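You operate a simulated robot arm through the tools that you are given. There is no shell and no other tool.

You run a simulated robot arm. Do the job below in one go: nothing can be reset, and whatever is moved stays where it is left.

## Task
Plug the dryer in, switch its socket on and start it on air.
Fine: plug in while the switch is off; the dryer may run on.

It is judged by the outcome, as a careful person would: the job done as asked, and still so three seconds after it is handed in. It fails if anything else is knocked over, pushed out of place, dropped, spilled or broken.

## Robot
A 6-joint arm with a two-finger parallel gripper, fixed in place. Base frame: the origin is at the foot of the arm, x ahead of it, y to its left, z up; the work surface is at about z = 1110. Lengths are in mm, angles in degrees, forces in N, time in s.
With the tool pointing down near the work surface it reaches from about 540 to 920 mm from the base axis. Its first joint turns from -149.0 to 149.0 degrees. Payload 3.43 kg.
Tool frame: the origin (TCP) lies between the finger pads and is the grasp point; the fingertips stand 34 mm ahead of it; z points along the fingers, y is the line along which they close. The gripper opens to 128 mm. The fingers are 24 mm wide and 12 mm thick; the gripper's body (48 by 130 mm) begins 96 mm behind the TCP.
Orientation is told as [roll, pitch, yaw] about the base's x, y, z axes, in that order, counted from this pose: with the fingers straight down and closing along the base's y, the tool's x points along the base's -x, its y along +y and its z along -z.

## Interface
- The arm moves only by the tool step_arm. Its argument "series" is a list of rows, each an object of numbers (a shift or turn left out is 0, a gripper value left out holds the last): "hand": the opening, from 0 (shut) to 1 (fully open); "x", "y", "z": the shift along the base's x, y, z in units of 500 mm (1.0 is 500 mm); "wx", "wy", "wz": the turn, a rotation vector about the base's x, y, z in units of 45 degrees (1.0 is 45 degrees). In form: [{"hand": .., "x": .., "y": .., "z": .., "wx": .., "wy": .., "wz": ..}, ...]. A call has 1 to 20 rows; each row is the pose to reach, as a shift and turn from the pose commanded when the call began. A call with a number of a shift or a turn outside -1 to 1 is refused whole. Each row takes 0.2 s and may step no farther than 50 mm and 8.6 degrees from the row before; otherwise, or with a gripper value out of range, the whole call is refused. Where a pose cannot be reached the arm comes as near as it can. A force on the tool above 40 N (or 10 N above the force at the start of the call, whichever is more), or a blocked arm, ends the call early, and 0.2 s more pass. The fingers move at their own pace (about 108 mm/s each) and stop on an object; they squeeze with about 36 N. The grip force told is the motor's: it shows also when the fingers shut on nothing. Time passes only in rows, and 0.2 s behind the last, so rows that repeat a pose let the fingers close. It gives the time, the measured TCP pose, the force on the tool (base axes), the opening and the grip force at its end, in the units of the frame above (readings bear some noise), with the torque about the TCP (base axes, N m) and any sound that the robot's microphone picked up, and new pictures: "views" is both (left out), scene, wrist or none.
- Cameras (640 x 400 px; columns grow to the right, rows downward): "scene" is fixed at [221.2, 650.9, 1503.3]; the picture's right is [-0.55, -0.83, 0.00], its down [-0.57, 0.38, -0.73] and it looks along [0.61, -0.40, -0.69] (base axes); focal length 257 px, centre (320, 200). "wrist" rides on the gripper at [76, -11, -160] in the tool frame; the picture's right is [0.15, 0.99, 0.00], its down [-0.88, 0.13, -0.46] and it looks along [-0.45, 0.07, 0.89] (tool axes); focal length 234 px, centre (320, 200). There is no depth. A picture from a camera that has moved, and an enlarged one, comes with that camera's place and axes in the base frame and with its lens.
- slide_trunk(by): slides the trunk up (or, below 0, down) by that many mm; the arm rides with it, the base frame stays. It gives what a move gives, with no picture.
- zoom(camera, box): a new picture of the part [left, top, right, bottom] of that camera's present view, enlarged. No time passes.
- close_job(): hands the job in; it is judged then, once.

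Places have to be worked out from the pictures, the camera data and where the tool is seen. Open the gripper and draw the arm clear of the work before you hand the job in, unless the task says otherwise.

The tools are called after ">>>" by a JSON object that holds its "name" and its "arguments". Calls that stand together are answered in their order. step_arm: Moves the arm, as the interface text tells. Its arguments: {"type":"object","properties":{"series":{"type":"array"},"views":{"type":"string","enum":["both","scene","wrist","none"]}},"required":["series"]} The other tools are called the same way: slide_trunk (by) slides the trunk up or down; zoom (camera, box) takes an enlarged picture of a part of a camera's view; close_job () hands the job in.

At the start:

```text
t: 0.0
tcp_pos: [702.9, -424.6, 1227.1]
tool_rot: [0.0, 0.0, 0.0]
wrist_force: [0.9, 0.6, -0.2]
ft_torque: [0.01, 0.01, -0.01]
width: 128.0
finger_force: 0.2
trunk travel left (down, up): [-675.0, 35.0]
```

scene: 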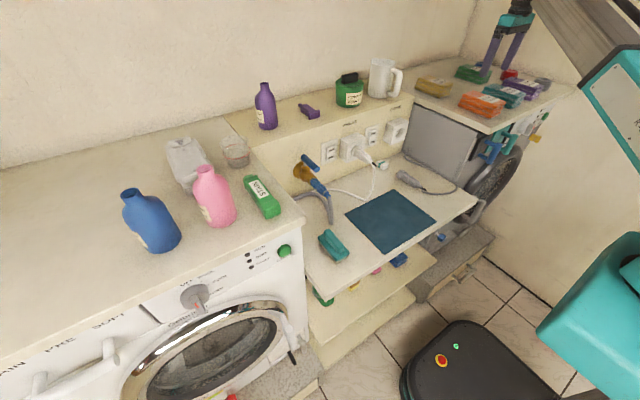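
wrist: 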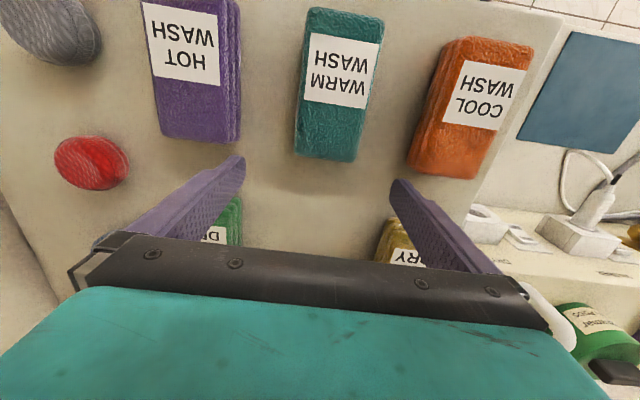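

The scene shows a panel of wall sockets behind a low shelf, with a dryer-like item and cords. I'll zoom into those parts before moving anything.

>>> {"name": "zoom", "arguments": {"camera": "scene", "box": [280, 100, 440, 200]}}

>>> {"name": "zoom", "arguments": {"camera": "scene", "box": [280, 130, 480, 280]}}

>>> {"name": "zoom", "arguments": {"camera": "scene", "box": [400, 60, 560, 200]}}

```text
4.00 times, centred on (360, 150) of scene
camera zoom: at [221.2, 650.9, 1503.3], right [-0.55, -0.83, 0.0], down [-0.57, 0.38, -0.73], along [0.61, -0.4, -0.69], focal length 1027 px, centre (160, 400)
```

zoom: 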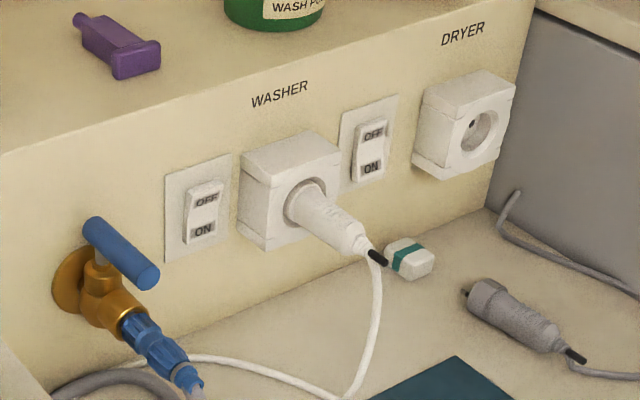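

```text
2.67 times, centred on (380, 205) of scene
camera zoom: at [221.2, 650.9, 1503.3], right [-0.55, -0.83, 0.0], down [-0.57, 0.38, -0.73], along [0.61, -0.4, -0.69], focal length 685 px, centre (160, 187)
```

zoom: 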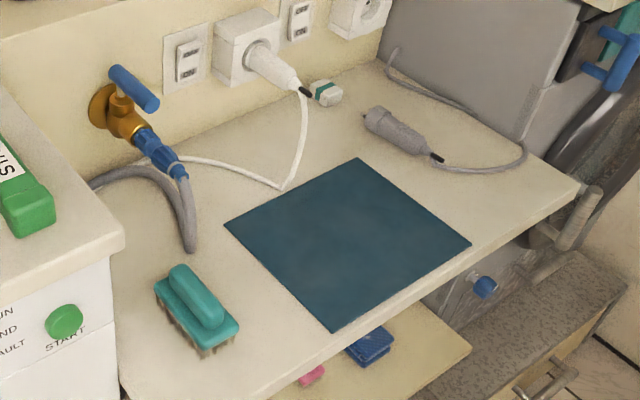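

```text
2.86 times, centred on (480, 130) of scene
camera zoom: at [221.2, 650.9, 1503.3], right [-0.55, -0.83, 0.0], down [-0.57, 0.38, -0.73], along [0.61, -0.4, -0.69], focal length 734 px, centre (-137, 400)
```

zoom: 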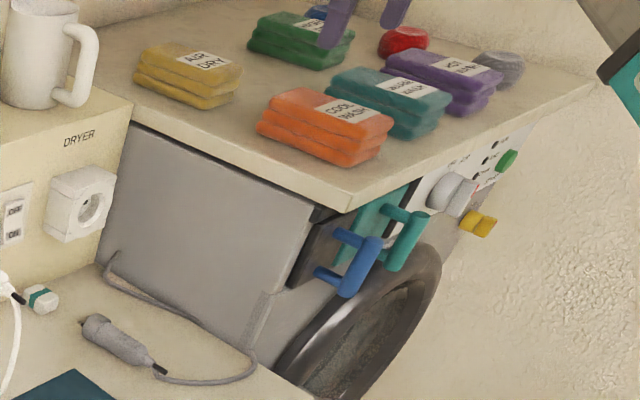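

The dryer stands on the right (front facing the robot, about x≈540). Its socket is the one marked DRYER, with a rocker to its left, and its grey plug lies on the lower shelf. I'll lift the arm and bring the wrist camera over the shelf for a closer look.

>>> {"name": "step_arm", "arguments": {"series": [{"z": 0.09}, {"z": 0.18, "x": -0.02}, {"z": 0.2, "x": -0.08, "y": 0.06}, {"z": 0.2, "x": -0.12, "y": 0.14}, {"z": 0.2, "x": -0.16, "y": 0.22}, {"z": 0.2, "x": -0.2, "y": 0.3}, {"z": 0.2, "x": -0.24, "y": 0.38}, {"z": 0.2, "x": -0.26, "y": 0.47}, {"z": 0.2, "x": -0.28, "y": 0.56, "wy": -0.1}, {"z": 0.2, "x": -0.28, "y": 0.65, "wy": -0.25}, {"z": 0.2, "x": -0.28, "y": 0.74, "wy": -0.4}, {"z": 0.2, "x": -0.28, "y": 0.83, "wy": -0.55}, {"z": 0.2, "x": -0.28, "y": 0.9, "wy": -0.67}, {"z": 0.2, "x": -0.28, "y": 0.9, "wy": -0.67}]}}

```text
t: 1.5
tcp_pos: [627.4, -277.5, 1277.7]
tool_rot: [-1.1, -1.8, 0.9]
wrist_force: [3.0, -13.8, 0.4]
ft_torque: [2.51, 0.54, 1.32]
width: 128.5
finger_force: 0.0
out of reach, approached as far as the arm can: row 3, 4, 5, 6, 7
trunk travel left (down, up): [-675.0, 35.0]
stopped in row 7: the force on the tool passed its limit at 66 N (the readings are from after the stop); the commanded pose is now the measured one
camera wrist: at [545.9, -288.2, 1434.0], right [-0.16, 0.99, -0.02], down [0.86, 0.15, 0.48], along [0.48, 0.06, -0.88], focal length 234 px, centre (320, 200)
```

scene: 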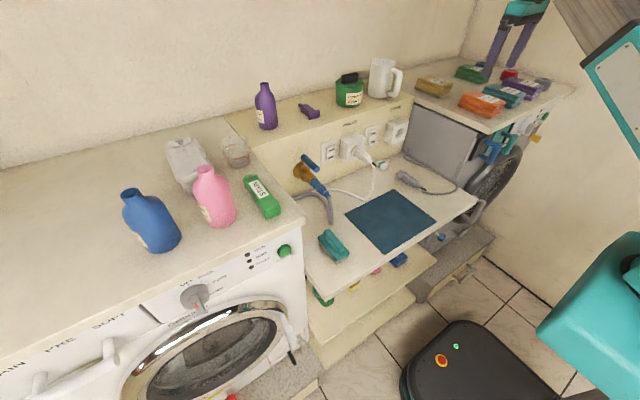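
wrist: 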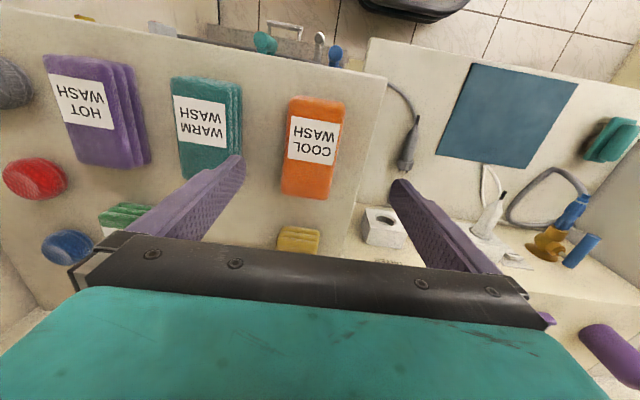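

The move stopped early because it ran out of reach at that height, and the readings still show a side force. I'll hold still for a moment and check whether that force is real contact.

>>> {"name": "step_arm", "arguments": {"series": [{"z": 0}, {"z": 0}]}}

>>> {"name": "zoom", "arguments": {"camera": "scene", "box": [440, 0, 640, 150]}}

```text
t: 2.1
tcp_pos: [625.7, -274.6, 1276.5]
tool_rot: [-1.1, -1.8, 0.9]
wrist_force: [7.6, -23.5, 1.4]
ft_torque: [3.97, 1.23, 2.08]
width: 128.2
finger_force: 0.1
trunk travel left (down, up): [-675.0, 35.0]
camera wrist: at [545.8, -287.1, 1434.0], right [-0.16, 0.99, -0.02], down [0.86, 0.15, 0.48], along [0.48, 0.06, -0.88], focal length 234 px, centre (320, 200)
```

scene: 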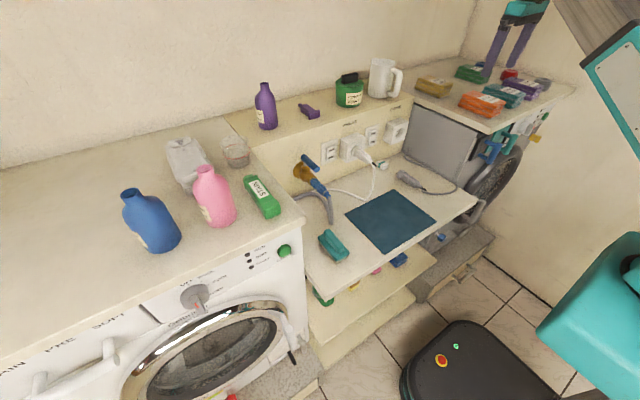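
wrist: 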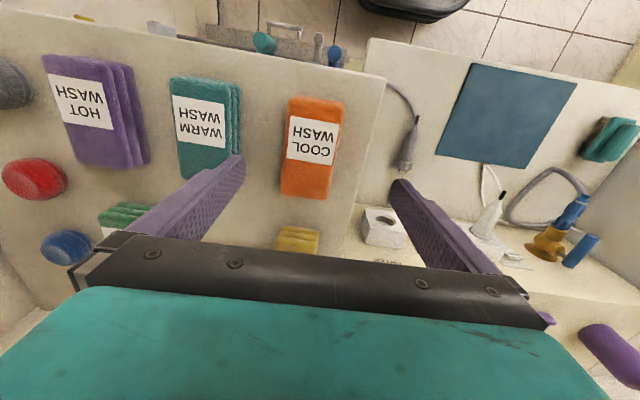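

```text
2.67 times, centred on (540, 75) of scene
camera zoom: at [221.2, 650.9, 1503.3], right [-0.55, -0.83, 0.0], down [-0.57, 0.38, -0.73], along [0.61, -0.4, -0.69], focal length 685 px, centre (-267, 533)
```

zoom: 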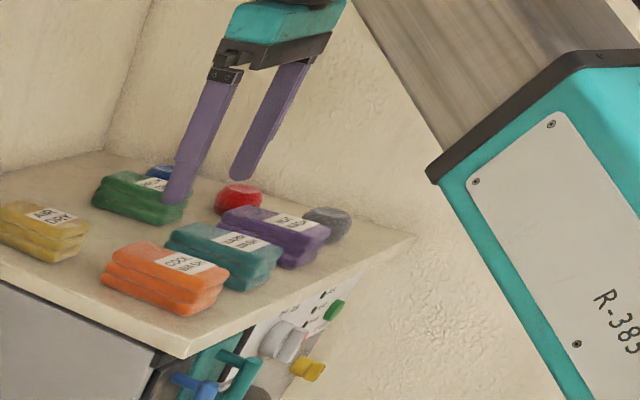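

The force and torque together place the contact near the wrist camera (around 540, -280, 1440), so the camera is probably touching the arm's own forearm. I'll back off the way I came and drop lower.

>>> {"name": "step_arm", "arguments": {"series": [{"y": -0.06, "x": 0.03}, {"y": -0.1, "x": 0.06, "z": -0.04}, {"y": -0.1, "x": 0.06, "z": -0.1}, {"y": -0.1, "x": 0.06, "z": -0.1}], "views": "none"}}

```text
t: 3.1
tcp_pos: [658.1, -325.0, 1227.6]
tool_rot: [-1.1, -1.7, 0.8]
wrist_force: [-0.3, -0.3, -0.5]
ft_torque: [-0.01, 0.02, 0.0]
width: 127.9
finger_force: 0.0
trunk travel left (down, up): [-675.0, 35.0]
```

That's free of contact now. I'll raise the trunk to gain height and then go around at a lower level, tilting the tool forward to view the shelf.

>>> {"name": "slide_trunk", "arguments": {"by": 35}}

>>> {"name": "step_arm", "arguments": {"series": [{"x": -0.02, "y": 0.07, "z": -0.03}, {"x": -0.04, "y": 0.15, "z": -0.05}, {"x": -0.06, "y": 0.23, "z": -0.05}, {"x": -0.08, "y": 0.31, "z": -0.05}, {"x": -0.1, "y": 0.39, "z": -0.05}, {"x": -0.1, "y": 0.47, "z": -0.05}, {"x": -0.1, "y": 0.55, "z": -0.05}]}}

```text
t: 3.9
tcp_pos: [658.0, -324.3, 1263.2]
tool_rot: [-1.0, -1.7, 0.8]
wrist_force: [0.1, 0.5, 0.1]
ft_torque: [-0.02, 0.0, 0.02]
width: 127.9
finger_force: 0.0
trunk travel left (down, up): [-710.0, 0.0]
```

```text
t: 4.6
tcp_pos: [638.1, -236.4, 1240.9]
tool_rot: [-1.3, -1.9, 1.9]
wrist_force: [2.6, -14.0, 0.6]
ft_torque: [2.38, 0.52, 1.31]
width: 127.8
finger_force: 0.1
trunk travel left (down, up): [-710.0, 0.0]
stopped in row 3: the force on the tool passed its limit at 72 N (the readings are from after the stop); the commanded pose is now the measured one
camera wrist: at [557.1, -247.4, 1398.6], right [-0.18, 0.98, -0.03], down [0.86, 0.17, 0.48], along [0.48, 0.06, -0.88], focal length 234 px, centre (320, 200)
```

scene: 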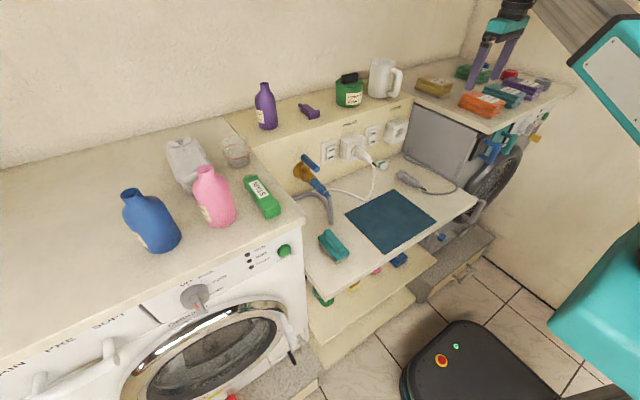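
wrist: 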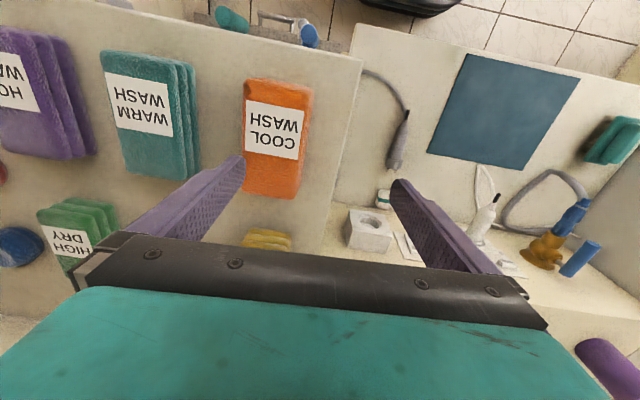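

The wrist camera caught the forearm again; it comes up from below when the tool points straight down and inward at this height. I'll back off, and go instead over the free space in front of the dryer, where I can lower the tool and look at its front panel.

>>> {"name": "step_arm", "arguments": {"series": [{"x": 0.02, "y": -0.06, "z": 0}, {"x": 0.0, "y": -0.14, "z": 0}, {"x": -0.05, "y": -0.21, "z": 0}, {"x": -0.12, "y": -0.26}, {"x": -0.2, "y": -0.3}, {"x": -0.29, "y": -0.33}, {"x": -0.38, "y": -0.36}]}}

```text
t: 6.2
tcp_pos: [445.4, -415.9, 1239.4]
tool_rot: [-1.2, -1.9, 1.8]
wrist_force: [0.0, 0.5, 0.6]
ft_torque: [0.0, -0.01, -0.01]
width: 127.7
finger_force: 0.0
trunk travel left (down, up): [-710.0, 0.0]
camera wrist: at [364.5, -427.4, 1396.7], right [-0.18, 0.98, -0.03], down [0.86, 0.17, 0.48], along [0.48, 0.06, -0.88], focal length 234 px, centre (320, 200)
```

scene: 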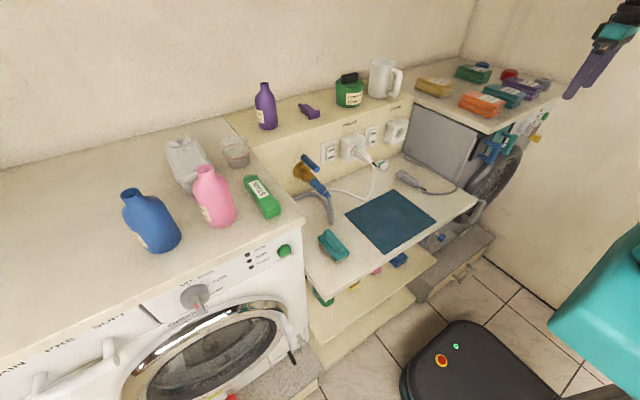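
wrist: 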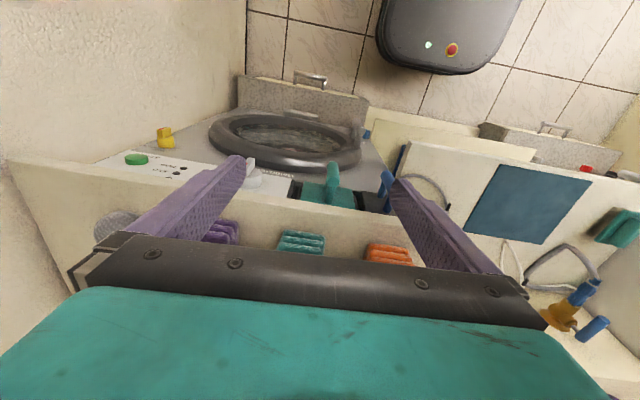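

I'm now in free space in front of the dryer. I'll tilt the tool forward and lower it a bit to see the control panel.

>>> {"name": "step_arm", "arguments": {"series": [{"x": -0.02, "wy": -0.15}, {"x": -0.04, "z": -0.03, "wy": -0.3}, {"x": -0.06, "z": -0.06, "wy": -0.45}, {"x": -0.08, "z": -0.09, "wy": -0.6}, {"x": -0.1, "z": -0.12, "wy": -0.75}, {"x": -0.1, "z": -0.15, "wy": -0.9}]}}

```text
t: 7.6
tcp_pos: [422.3, -469.6, 1180.5]
tool_rot: [-2.8, -42.5, 2.4]
wrist_force: [-0.9, -0.1, 0.0]
ft_torque: [0.03, 0.02, -0.01]
width: 127.8
finger_force: 0.0
out of reach, approached as far as the arm can: row 4, 5, 6
trunk travel left (down, up): [-710.0, 0.0]
camera wrist: at [257.9, -481.2, 1248.8], right [-0.12, 0.98, -0.13], down [0.34, 0.17, 0.93], along [0.93, 0.06, -0.35], focal length 234 px, centre (320, 200)
```

scene: 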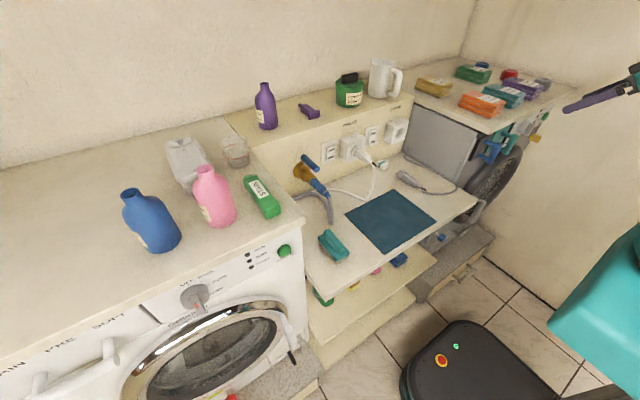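
wrist: 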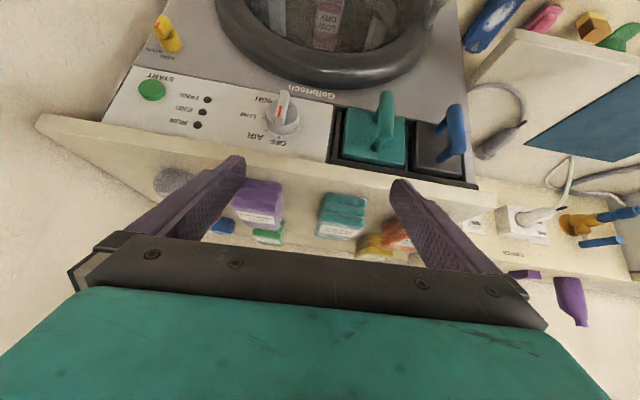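

The dryer panel is visible now: a dial, START button, indicator lamps and two pull-outs. I'll zoom in to read them.

>>> {"name": "zoom", "arguments": {"camera": "wrist", "box": [100, 60, 340, 190]}}

>>> {"name": "zoom", "arguments": {"camera": "wrist", "box": [300, 60, 500, 190]}}

>>> {"name": "zoom", "arguments": {"camera": "wrist", "box": [130, 0, 480, 100]}}

>>> {"name": "zoom", "arguments": {"camera": "wrist", "box": [440, 0, 640, 270]}}

```text
2.67 times, centred on (220, 125) of wrist
camera zoom: at [257.9, -481.2, 1248.8], right [-0.12, 0.98, -0.13], down [0.34, 0.17, 0.93], along [0.93, 0.06, -0.35], focal length 624 px, centre (587, 400)
```

zoom: 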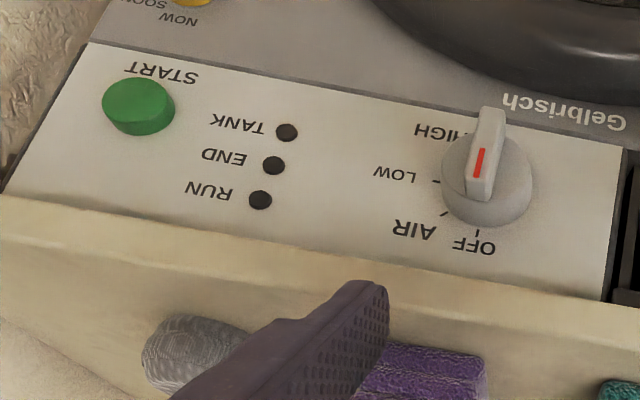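

```text
3.08 times, centred on (400, 125) of wrist
camera zoom: at [257.9, -481.2, 1248.8], right [-0.12, 0.98, -0.13], down [0.34, 0.17, 0.93], along [0.93, 0.06, -0.35], focal length 720 px, centre (74, 431)
```

zoom: 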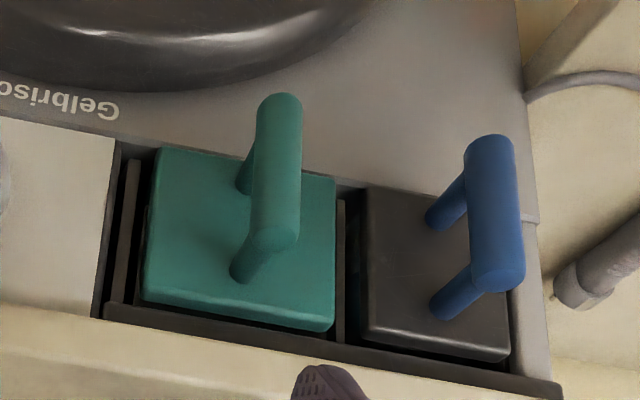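

```text
1.83 times, centred on (305, 50) of wrist
camera zoom: at [257.9, -481.2, 1248.8], right [-0.12, 0.98, -0.13], down [0.34, 0.17, 0.93], along [0.93, 0.06, -0.35], focal length 428 px, centre (347, 474)
```

zoom: 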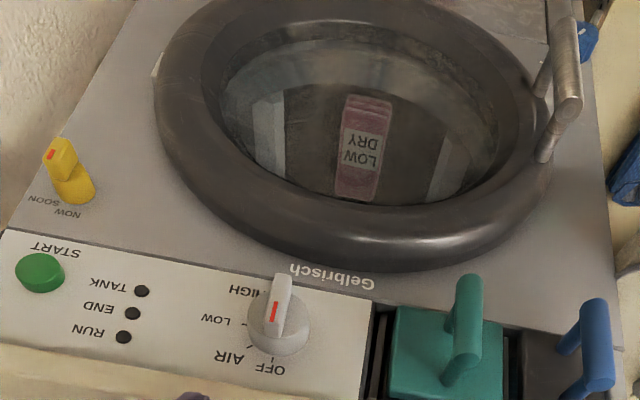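

```text
1.48 times, centred on (540, 135) of wrist
camera zoom: at [257.9, -481.2, 1248.8], right [-0.12, 0.98, -0.13], down [0.34, 0.17, 0.93], along [0.93, 0.06, -0.35], focal length 347 px, centre (-6, 296)
```

zoom: 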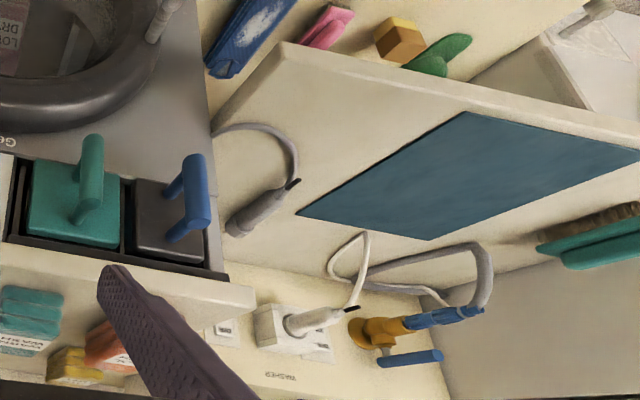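

The dial reads OFF→AIR→LOW→HIGH clockwise from the top and points to OFF; I place it near (557,-537,1014), with START near (574,-748,995). A yellow NOW/SOON knob sits below START. Next I'll carry the camera, still tilted, over to face the sockets while keeping the wrist far enough out.

>>> {"name": "step_arm", "arguments": {"series": [{"z": 0.09}, {"x": 0.07, "y": 0.055, "z": 0.1}, {"x": 0.14, "y": 0.11, "z": 0.1}, {"x": 0.21, "y": 0.165, "z": 0.1}, {"x": 0.28, "y": 0.22, "z": 0.1}, {"x": 0.34, "y": 0.28, "z": 0.1}, {"x": 0.4, "y": 0.34, "z": 0.1}, {"x": 0.446, "y": 0.41, "z": 0.1}, {"x": 0.486, "y": 0.49, "z": 0.1}, {"x": 0.526, "y": 0.57, "z": 0.1}, {"x": 0.556, "y": 0.65, "z": 0.1}, {"x": 0.58, "y": 0.73, "z": 0.1}, {"x": 0.596, "y": 0.81, "z": 0.1}, {"x": 0.6, "y": 0.89, "z": 0.1}, {"x": 0.6, "y": 0.94, "z": 0.1}, {"x": 0.6, "y": 0.94, "z": 0.1}]}}

```text
t: 11.0
tcp_pos: [722.6, 1.0, 1230.0]
tool_rot: [-2.8, -42.4, 2.4]
wrist_force: [-0.1, 0.2, -0.6]
ft_torque: [0.0, -0.01, 0.0]
width: 128.1
finger_force: 0.1
trunk travel left (down, up): [-710.0, 0.0]
camera wrist: at [558.4, -9.9, 1298.1], right [-0.12, 0.98, -0.14], down [0.34, 0.17, 0.92], along [0.93, 0.06, -0.36], focal length 234 px, centre (320, 200)
```

scene: 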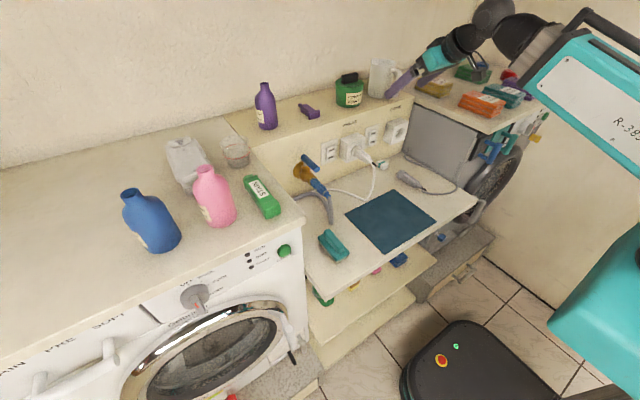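
wrist: 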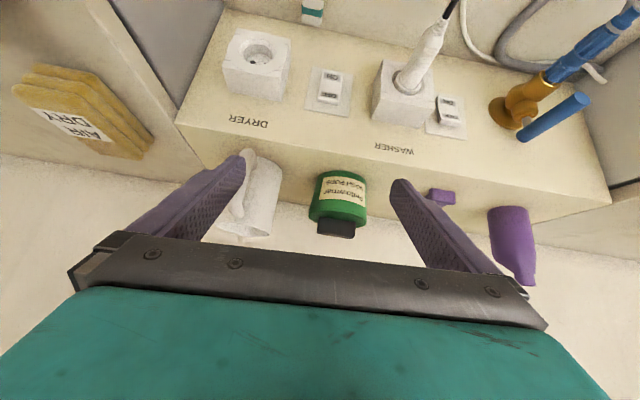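

I have a good view of the sockets from here. I'll zoom in to read the rocker states.

>>> {"name": "zoom", "arguments": {"camera": "wrist", "box": [200, 10, 360, 140]}}

>>> {"name": "zoom", "arguments": {"camera": "wrist", "box": [340, 20, 500, 150]}}

>>> {"name": "zoom", "arguments": {"camera": "scene", "box": [380, 110, 420, 150]}}

```text
3.08 times, centred on (280, 75) of wrist
camera zoom: at [558.4, -9.9, 1298.1], right [-0.12, 0.98, -0.14], down [0.34, 0.17, 0.92], along [0.93, 0.06, -0.36], focal length 720 px, centre (443, 585)
```

zoom: 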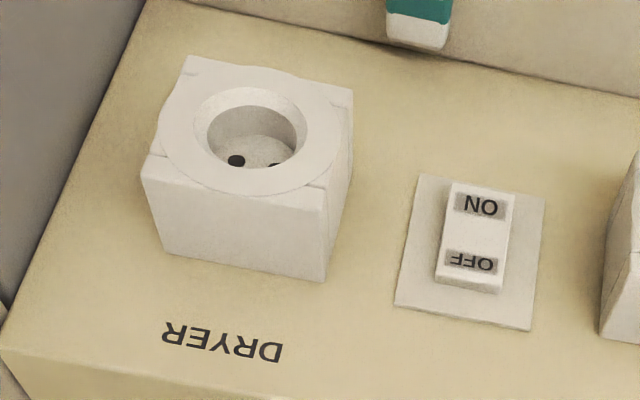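

```text
3.08 times, centred on (420, 85) of wrist
camera zoom: at [558.4, -9.9, 1298.1], right [-0.12, 0.98, -0.14], down [0.34, 0.17, 0.92], along [0.93, 0.06, -0.36], focal length 720 px, centre (12, 554)
```

zoom: 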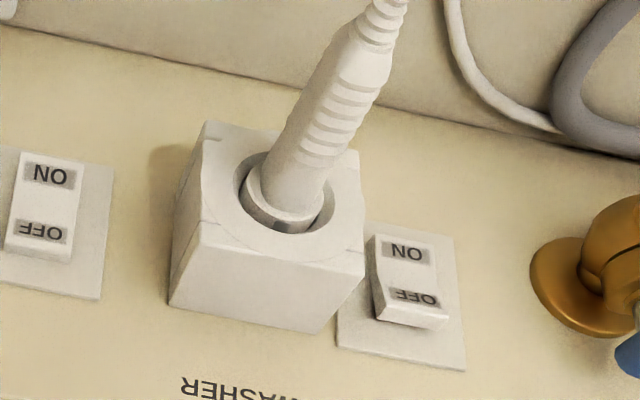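

```text
10.00 times, centred on (400, 130) of scene
camera zoom: at [221.2, 650.9, 1503.3], right [-0.55, -0.83, 0.0], down [-0.57, 0.38, -0.73], along [0.61, -0.4, -0.69], focal length 2568 px, centre (-480, 900)
```

zoom: 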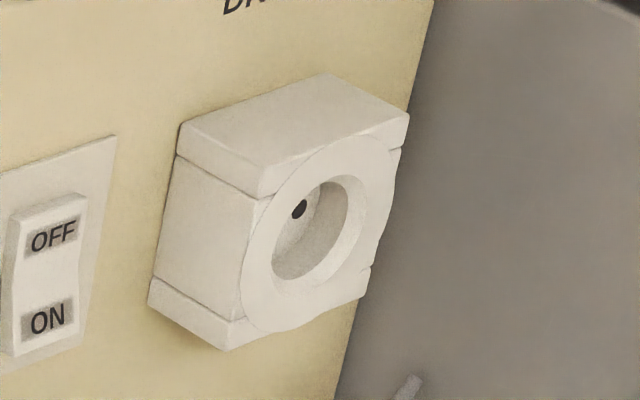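

The dryer's rocker sits at OFF and the washer's at ON, and the two pin holes of the dryer socket lie side by side. I'll bring the tool more upright and lower over the shelf to see the plug well.

>>> {"name": "step_arm", "arguments": {"series": [{"x": -0.03, "y": -0.02, "z": -0.04, "wy": 0.13}, {"x": -0.06, "y": -0.04, "z": -0.08, "wx": 0.01, "wy": 0.27, "wz": -0.01}, {"x": -0.09, "y": -0.06, "z": -0.12, "wx": 0.02, "wy": 0.4, "wz": -0.02}, {"x": -0.12, "y": -0.08, "z": -0.16, "wx": 0.03, "wy": 0.54, "wz": -0.03}, {"x": -0.145, "y": -0.102, "z": -0.2, "wx": 0.034, "wy": 0.675, "wz": -0.033}, {"x": -0.145, "y": -0.102, "z": -0.2, "wx": 0.034, "wy": 0.675, "wz": -0.033}]}}

```text
t: 12.4
tcp_pos: [650.6, -50.2, 1128.8]
tool_rot: [-0.5, -11.9, -0.2]
wrist_force: [-0.7, -0.3, -0.3]
ft_torque: [-0.02, -0.02, -0.01]
width: 128.0
finger_force: 0.0
trunk travel left (down, up): [-710.0, 0.0]
camera wrist: at [542.1, -60.5, 1270.3], right [-0.14, 0.99, -0.04], down [0.77, 0.13, 0.63], along [0.63, 0.06, -0.78], focal length 234 px, centre (320, 200)
```

scene: 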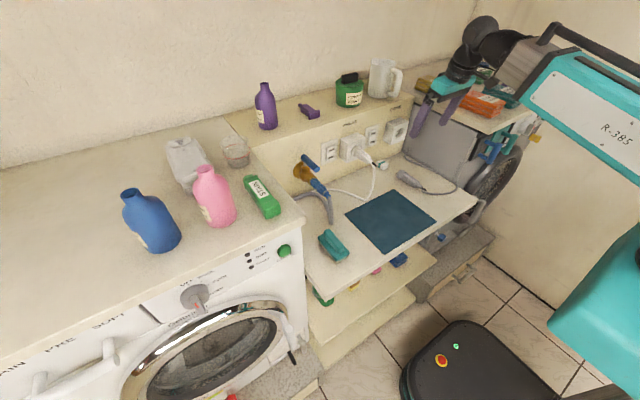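
wrist: 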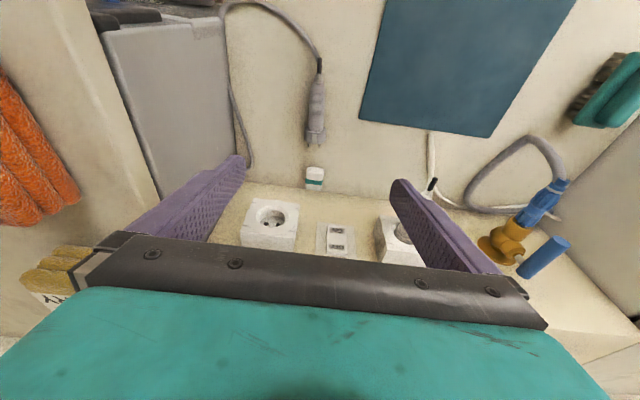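

The plug, the DRYER socket and its rocker now sit together in one wrist view. I'll zoom in to get the plug's axis and how its pins lie.

>>> {"name": "zoom", "arguments": {"camera": "wrist", "box": [230, 60, 390, 180]}}

>>> {"name": "zoom", "arguments": {"camera": "wrist", "box": [230, 150, 390, 270]}}

>>> {"name": "zoom", "arguments": {"camera": "scene", "box": [380, 150, 460, 210]}}

```text
3.33 times, centred on (310, 120) of wrist
camera zoom: at [542.1, -60.5, 1270.3], right [-0.14, 0.99, -0.04], down [0.77, 0.13, 0.63], along [0.63, 0.06, -0.78], focal length 781 px, centre (353, 467)
```

zoom: 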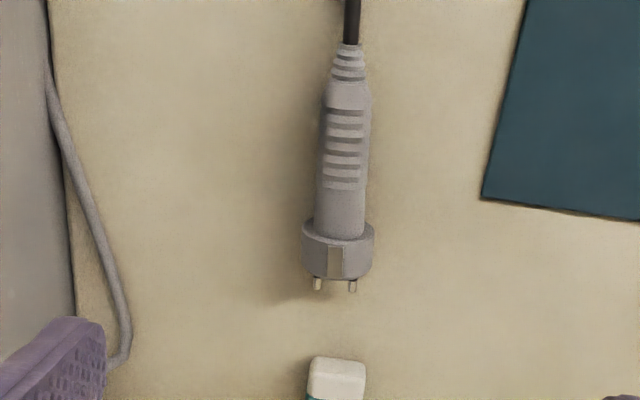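

```text
3.33 times, centred on (310, 210) of wrist
camera zoom: at [542.1, -60.5, 1270.3], right [-0.14, 0.99, -0.04], down [0.77, 0.13, 0.63], along [0.63, 0.06, -0.78], focal length 781 px, centre (353, 167)
```

zoom: 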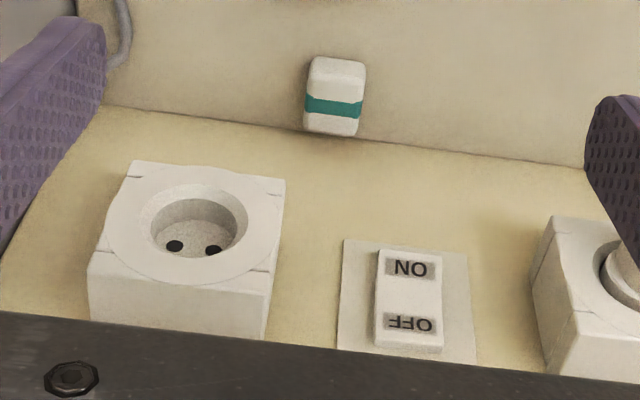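

```text
6.67 times, centred on (420, 180) of scene
camera zoom: at [221.2, 650.9, 1503.3], right [-0.55, -0.83, 0.0], down [-0.57, 0.38, -0.73], along [0.61, -0.4, -0.69], focal length 1712 px, centre (-347, 333)
```

zoom: 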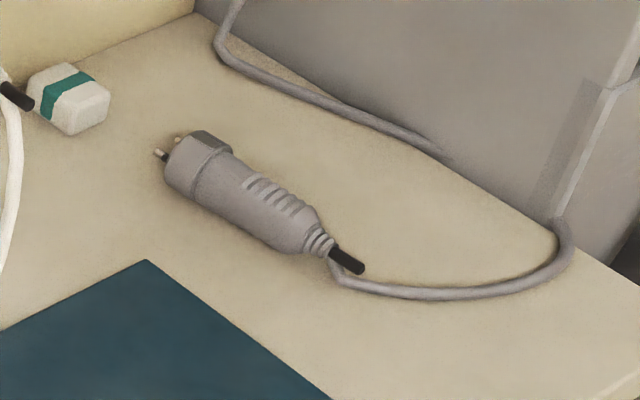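

From both cameras I put the plug's axis from about (620,-68) to pins at (734,-58) on the shelf (z≈858), tilted some 5° from +x with its pins side by side. The socket face centre is about (813,-111,998) and the rocker's ON half about (841,2,980). I'll lower the trunk so the arm can work near the shelf comfortably.

>>> {"name": "slide_trunk", "arguments": {"by": -120}}

>>> {"name": "step_arm", "arguments": {"series": [{"x": 0.0, "y": -0.01, "wy": 0.1}, {"x": 0.01, "y": -0.02, "wy": 0.2, "wx": 0.01}, {"x": 0.02, "y": -0.025, "wy": 0.264, "wx": 0.011, "wz": 0.06}, {"x": 0.02, "y": -0.025, "wy": 0.264, "wx": 0.011, "wz": 0.12}, {"x": 0.02, "y": -0.025, "wy": 0.264, "wx": 0.011, "wz": 0.12}]}}

```text
t: 13.9
tcp_pos: [650.1, -50.5, 1009.9]
tool_rot: [-0.4, -12.1, -0.3]
wrist_force: [-0.3, 0.0, -0.6]
ft_torque: [0.0, 0.02, 0.02]
width: 128.1
finger_force: 0.2
trunk travel left (down, up): [-590.0, 120.0]
```

```text
t: 15.1
tcp_pos: [659.0, -62.5, 1009.0]
tool_rot: [0.5, -0.2, 5.2]
wrist_force: [0.3, -0.7, -0.7]
ft_torque: [-0.01, -0.02, 0.01]
width: 128.3
finger_force: 0.0
trunk travel left (down, up): [-590.0, 120.0]
camera wrist: at [584.6, -83.3, 1168.9], right [-0.23, 0.97, 0.01], down [0.86, 0.2, 0.46], along [0.44, 0.11, -0.89], focal length 234 px, centre (320, 200)
```

scene: 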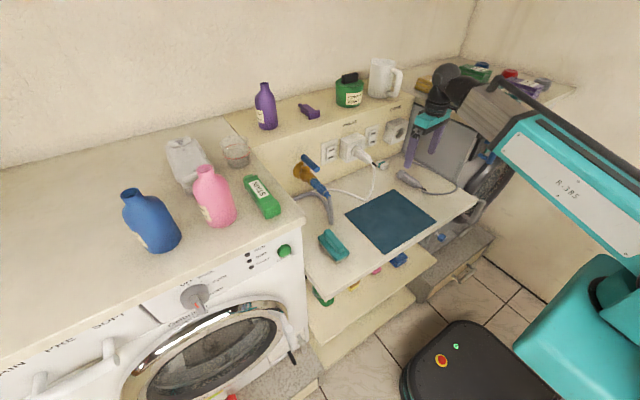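
wrist: 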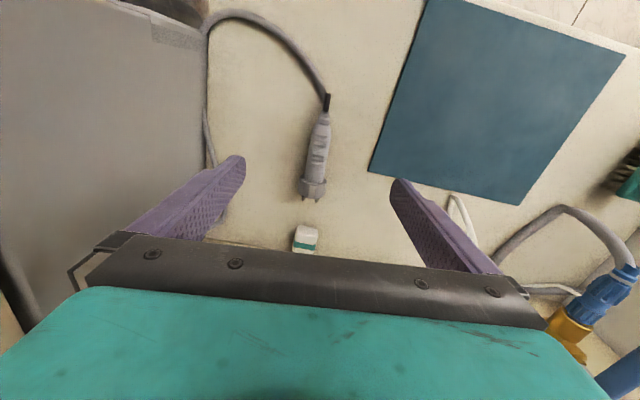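

The tool is upright with a 5° yaw above the plug. I'll zoom in to refine the plug's place relative to the fingers.

>>> {"name": "zoom", "arguments": {"camera": "wrist", "box": [240, 80, 400, 210]}}

>>> {"name": "zoom", "arguments": {"camera": "wrist", "box": [160, 130, 480, 330]}}

>>> {"name": "zoom", "arguments": {"camera": "scene", "box": [370, 90, 490, 210]}}

```text
3.08 times, centred on (320, 145) of wrist
camera zoom: at [584.6, -83.3, 1168.9], right [-0.23, 0.97, 0.01], down [0.86, 0.2, 0.46], along [0.44, 0.11, -0.89], focal length 720 px, centre (320, 369)
```

zoom: 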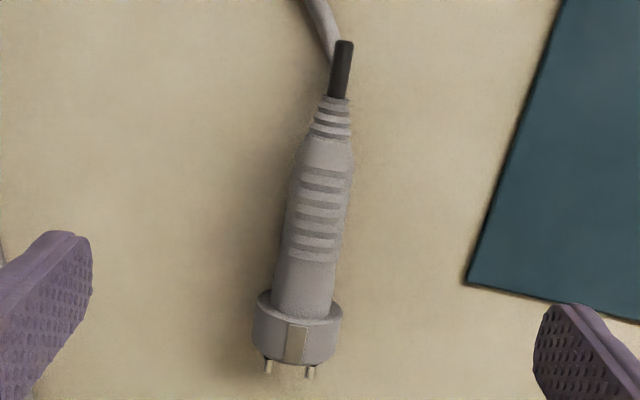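

```text
2.00 times, centred on (320, 230) of wrist
camera zoom: at [584.6, -83.3, 1168.9], right [-0.23, 0.97, 0.01], down [0.86, 0.2, 0.46], along [0.44, 0.11, -0.89], focal length 468 px, centre (320, 140)
```

zoom: 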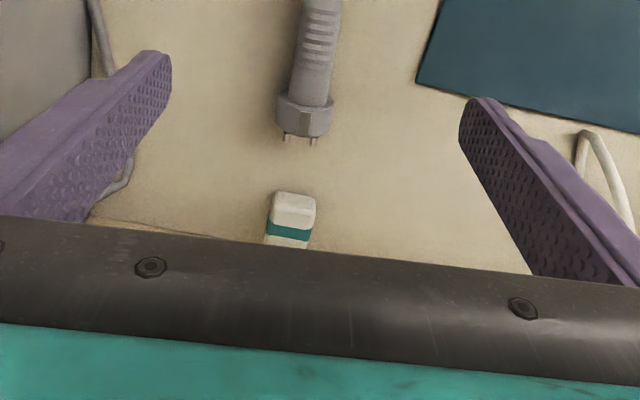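

```text
3.33 times, centred on (430, 150) of scene
camera zoom: at [221.2, 650.9, 1503.3], right [-0.55, -0.83, 0.0], down [-0.57, 0.38, -0.73], along [0.61, -0.4, -0.69], focal length 856 px, centre (-47, 367)
```

zoom: 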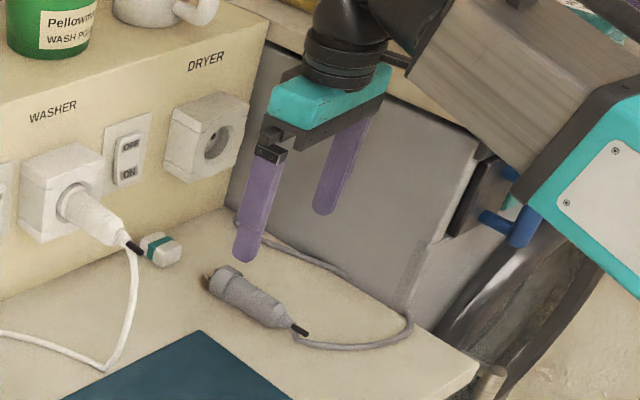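

The scene projection of the fingertip matches my camera model to about a pixel, so I trust plug axis y≈-61 and shelf z≈862. I'll narrow the hand to about 70 mm and descend partway with the fingers straddling the body just behind the collar.

>>> {"name": "step_arm", "arguments": {"series": [{"hand": 0.55, "x": 0.02, "y": 0.0, "z": -0.04}, {"hand": 0.55, "x": 0.042, "y": 0.001, "z": -0.1}, {"hand": 0.55, "x": 0.042, "y": 0.001, "z": -0.15}, {"hand": 0.55, "x": 0.042, "y": 0.001, "z": -0.18}, {"hand": 0.55, "x": 0.042, "y": 0.001, "z": -0.18}]}}

>>> {"name": "zoom", "arguments": {"camera": "scene", "box": [380, 130, 460, 210]}}

>>> {"name": "zoom", "arguments": {"camera": "wrist", "box": [220, 100, 420, 260]}}

```text
t: 16.3
tcp_pos: [682.2, -62.7, 920.2]
tool_rot: [0.4, -0.2, 5.1]
wrist_force: [-0.4, -0.8, 0.7]
ft_torque: [0.03, 0.04, 0.01]
width: 70.3
finger_force: 0.0
trunk travel left (down, up): [-590.0, 120.0]
camera wrist: at [606.7, -83.7, 1079.0], right [-0.23, 0.97, 0.01], down [0.86, 0.2, 0.46], along [0.45, 0.11, -0.89], focal length 234 px, centre (320, 200)
```

scene: 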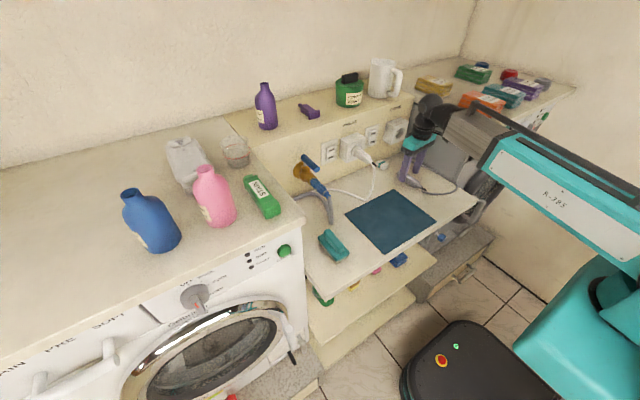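
wrist: 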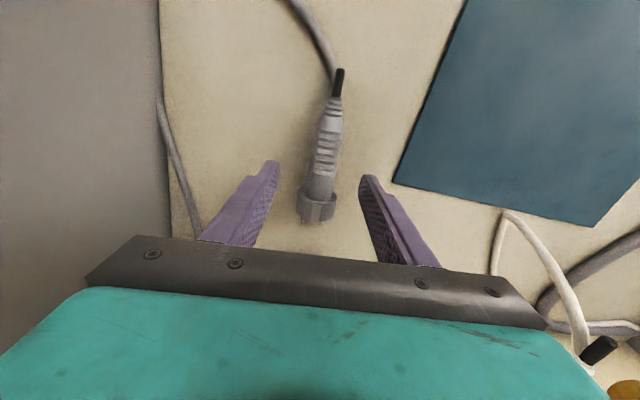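

```text
5.00 times, centred on (420, 170) of scene
camera zoom: at [221.2, 650.9, 1503.3], right [-0.55, -0.83, 0.0], down [-0.57, 0.38, -0.73], along [0.61, -0.4, -0.69], focal length 1284 px, centre (-180, 350)
```

zoom: 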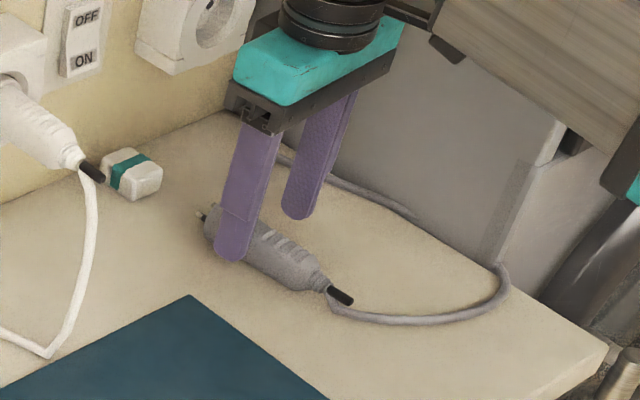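

```text
2.50 times, centred on (320, 180) of wrist
camera zoom: at [606.7, -83.7, 1079.0], right [-0.23, 0.97, 0.01], down [0.86, 0.2, 0.46], along [0.45, 0.11, -0.89], focal length 585 px, centre (320, 250)
```

zoom: 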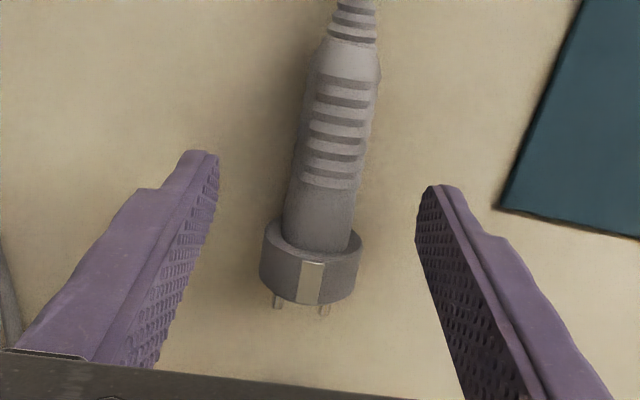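

The plug's axis sits about 2 mm toward +y of the tool and about 2° less yawed, with the fingers just behind the collar. I'll correct that, go down to tip height of about 869, and close gently.

>>> {"name": "step_arm", "arguments": {"series": [{"hand": 0.55, "y": 0.005, "z": -0.015, "wz": -0.04}, {"hand": 0.55, "y": 0.005, "z": -0.034, "wz": -0.04}, {"hand": 0.55, "y": 0.005, "z": -0.034, "wz": -0.04}]}}

>>> {"name": "zoom", "arguments": {"camera": "scene", "box": [390, 150, 440, 200]}}

>>> {"name": "zoom", "arguments": {"camera": "wrist", "box": [220, 100, 420, 260]}}

```text
t: 17.1
tcp_pos: [682.4, -59.7, 903.2]
tool_rot: [0.5, -0.2, 3.2]
wrist_force: [0.2, -0.5, -0.4]
ft_torque: [0.02, 0.05, -0.02]
width: 70.4
finger_force: 0.0
trunk travel left (down, up): [-590.0, 120.0]
camera wrist: at [606.8, -77.7, 1062.6], right [-0.2, 0.98, 0.01], down [0.87, 0.18, 0.46], along [0.45, 0.1, -0.89], focal length 234 px, centre (320, 200)
```

scene: 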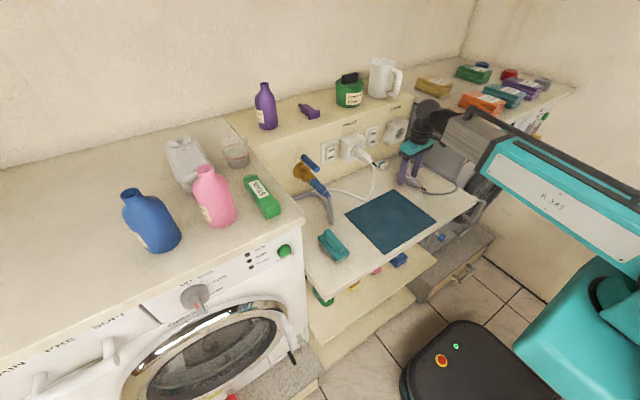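
wrist: 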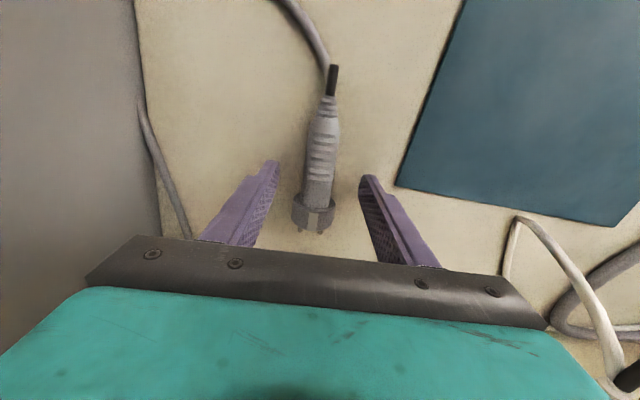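

```text
8.00 times, centred on (415, 175) of scene
camera zoom: at [221.2, 650.9, 1503.3], right [-0.55, -0.83, 0.0], down [-0.57, 0.38, -0.73], along [0.61, -0.4, -0.69], focal length 2054 px, centre (-440, 400)
```

zoom: 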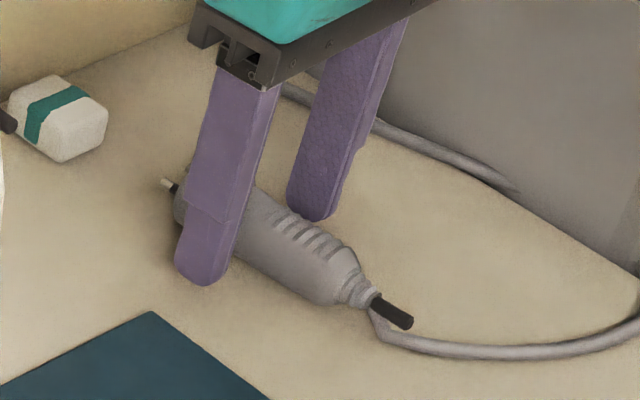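

```text
2.50 times, centred on (320, 180) of wrist
camera zoom: at [606.8, -77.7, 1062.6], right [-0.2, 0.98, 0.01], down [0.87, 0.18, 0.46], along [0.45, 0.1, -0.89], focal length 585 px, centre (320, 250)
```

zoom: 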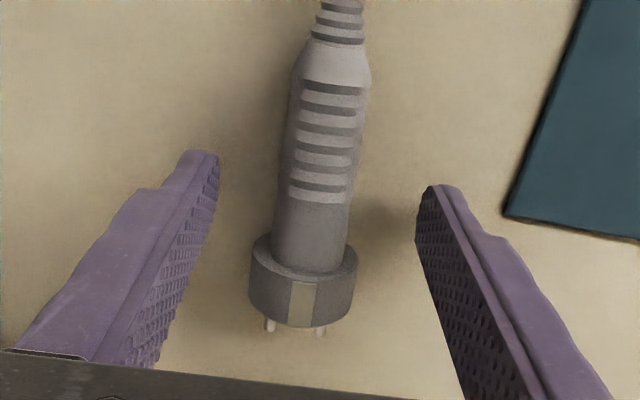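

The plug lies centred between the fingers with the pads just behind its collar, so I'll close on it now.

>>> {"name": "step_arm", "arguments": {"series": [{"hand": 0.3}, {"hand": 0.0}, {"hand": 0.0}, {"hand": 0.0}]}}

>>> {"name": "zoom", "arguments": {"camera": "wrist", "box": [220, 100, 420, 260]}}

>>> {"name": "zoom", "arguments": {"camera": "scene", "box": [390, 150, 440, 200]}}

```text
t: 18.1
tcp_pos: [682.4, -60.6, 902.9]
tool_rot: [0.4, -0.2, 3.4]
wrist_force: [0.1, -1.3, 3.2]
ft_torque: [-0.13, 0.05, 0.05]
width: 25.1
finger_force: 35.8
trunk travel left (down, up): [-590.0, 120.0]
camera wrist: at [606.7, -77.9, 1063.0], right [-0.2, 0.98, 0.01], down [0.87, 0.18, 0.46], along [0.45, 0.1, -0.89], focal length 234 px, centre (320, 200)
```

scene: 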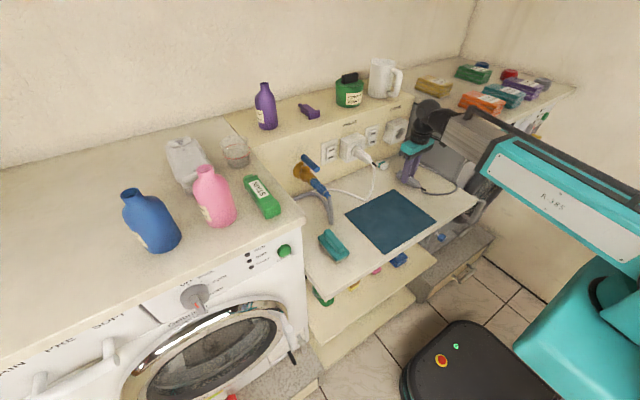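
wrist: 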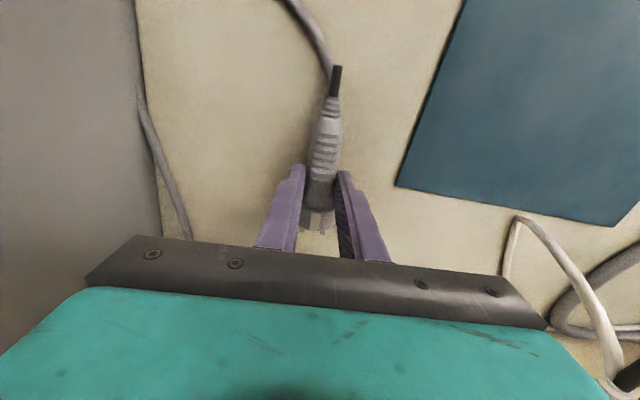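

```text
2.50 times, centred on (320, 180) of wrist
camera zoom: at [606.7, -77.9, 1063.0], right [-0.2, 0.98, 0.01], down [0.87, 0.18, 0.46], along [0.45, 0.1, -0.89], focal length 585 px, centre (320, 250)
```

zoom: 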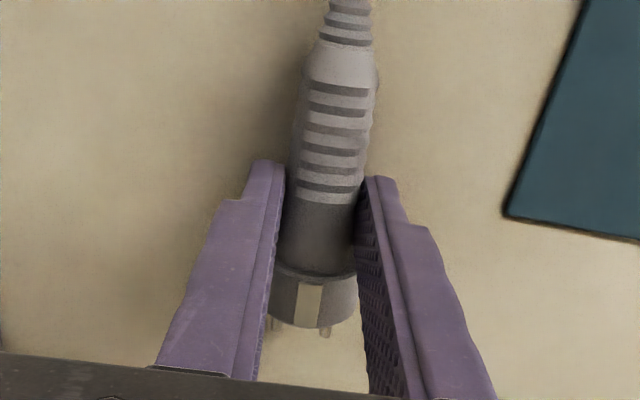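

```text
8.00 times, centred on (415, 175) of scene
camera zoom: at [221.2, 650.9, 1503.3], right [-0.55, -0.83, 0.0], down [-0.57, 0.38, -0.73], along [0.61, -0.4, -0.69], focal length 2054 px, centre (-440, 400)
```

zoom: 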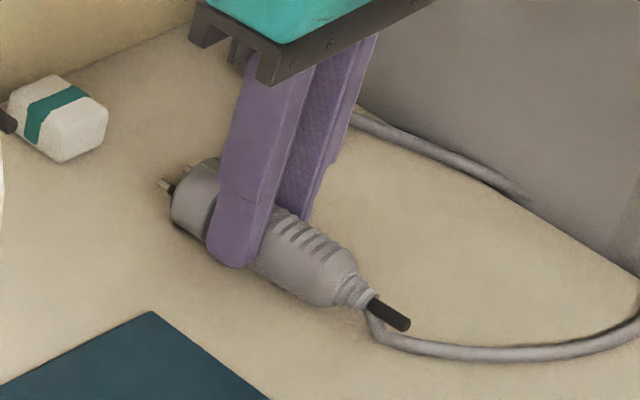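

The grip is firm at 25 mm width. I'll lift it gently by 60 mm and check that the plug comes along level.

>>> {"name": "step_arm", "arguments": {"series": [{"hand": 0.0, "z": 0.02}, {"hand": 0.0, "z": 0.05}, {"hand": 0.0, "z": 0.08}, {"hand": 0.0, "z": 0.12}, {"hand": 0.0, "z": 0.12}]}}

>>> {"name": "zoom", "arguments": {"camera": "scene", "box": [385, 120, 465, 200]}}

>>> {"name": "zoom", "arguments": {"camera": "wrist", "box": [220, 100, 420, 260]}}

```text
t: 19.3
tcp_pos: [683.1, -59.7, 963.4]
tool_rot: [0.5, -0.2, 3.3]
wrist_force: [-0.4, 0.0, -1.5]
ft_torque: [0.03, 0.02, 0.01]
width: 25.3
finger_force: 36.0
trunk travel left (down, up): [-590.0, 120.0]
camera wrist: at [606.4, -77.9, 1123.3], right [-0.2, 0.98, 0.01], down [0.87, 0.18, 0.46], along [0.45, 0.1, -0.89], focal length 234 px, centre (320, 200)
```

scene: 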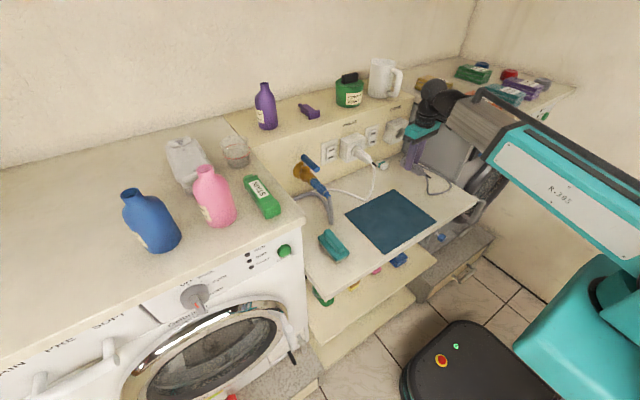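
wrist: 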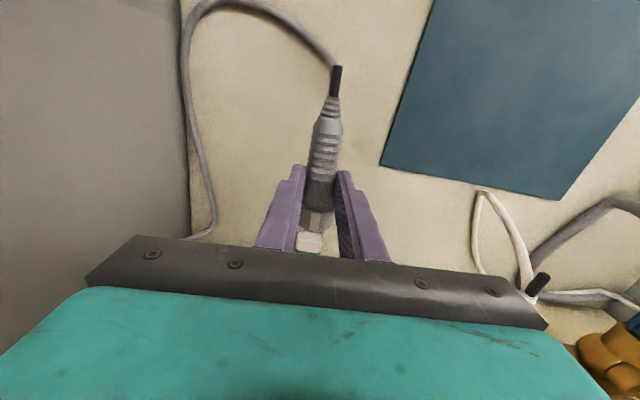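

```text
5.00 times, centred on (425, 160) of scene
camera zoom: at [221.2, 650.9, 1503.3], right [-0.55, -0.83, 0.0], down [-0.57, 0.38, -0.73], along [0.61, -0.4, -0.69], focal length 1284 px, centre (-205, 400)
```

zoom: 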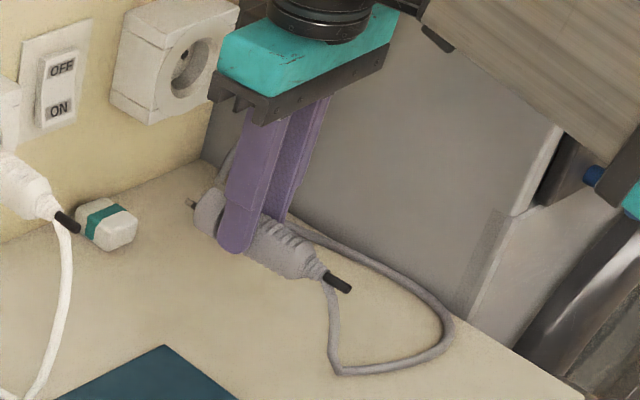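

```text
2.50 times, centred on (320, 180) of wrist
camera zoom: at [606.4, -77.9, 1123.3], right [-0.2, 0.98, 0.01], down [0.87, 0.18, 0.46], along [0.45, 0.1, -0.89], focal length 585 px, centre (320, 250)
```

zoom: 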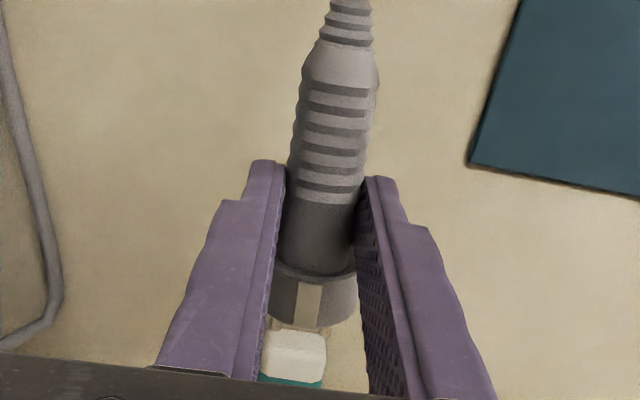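

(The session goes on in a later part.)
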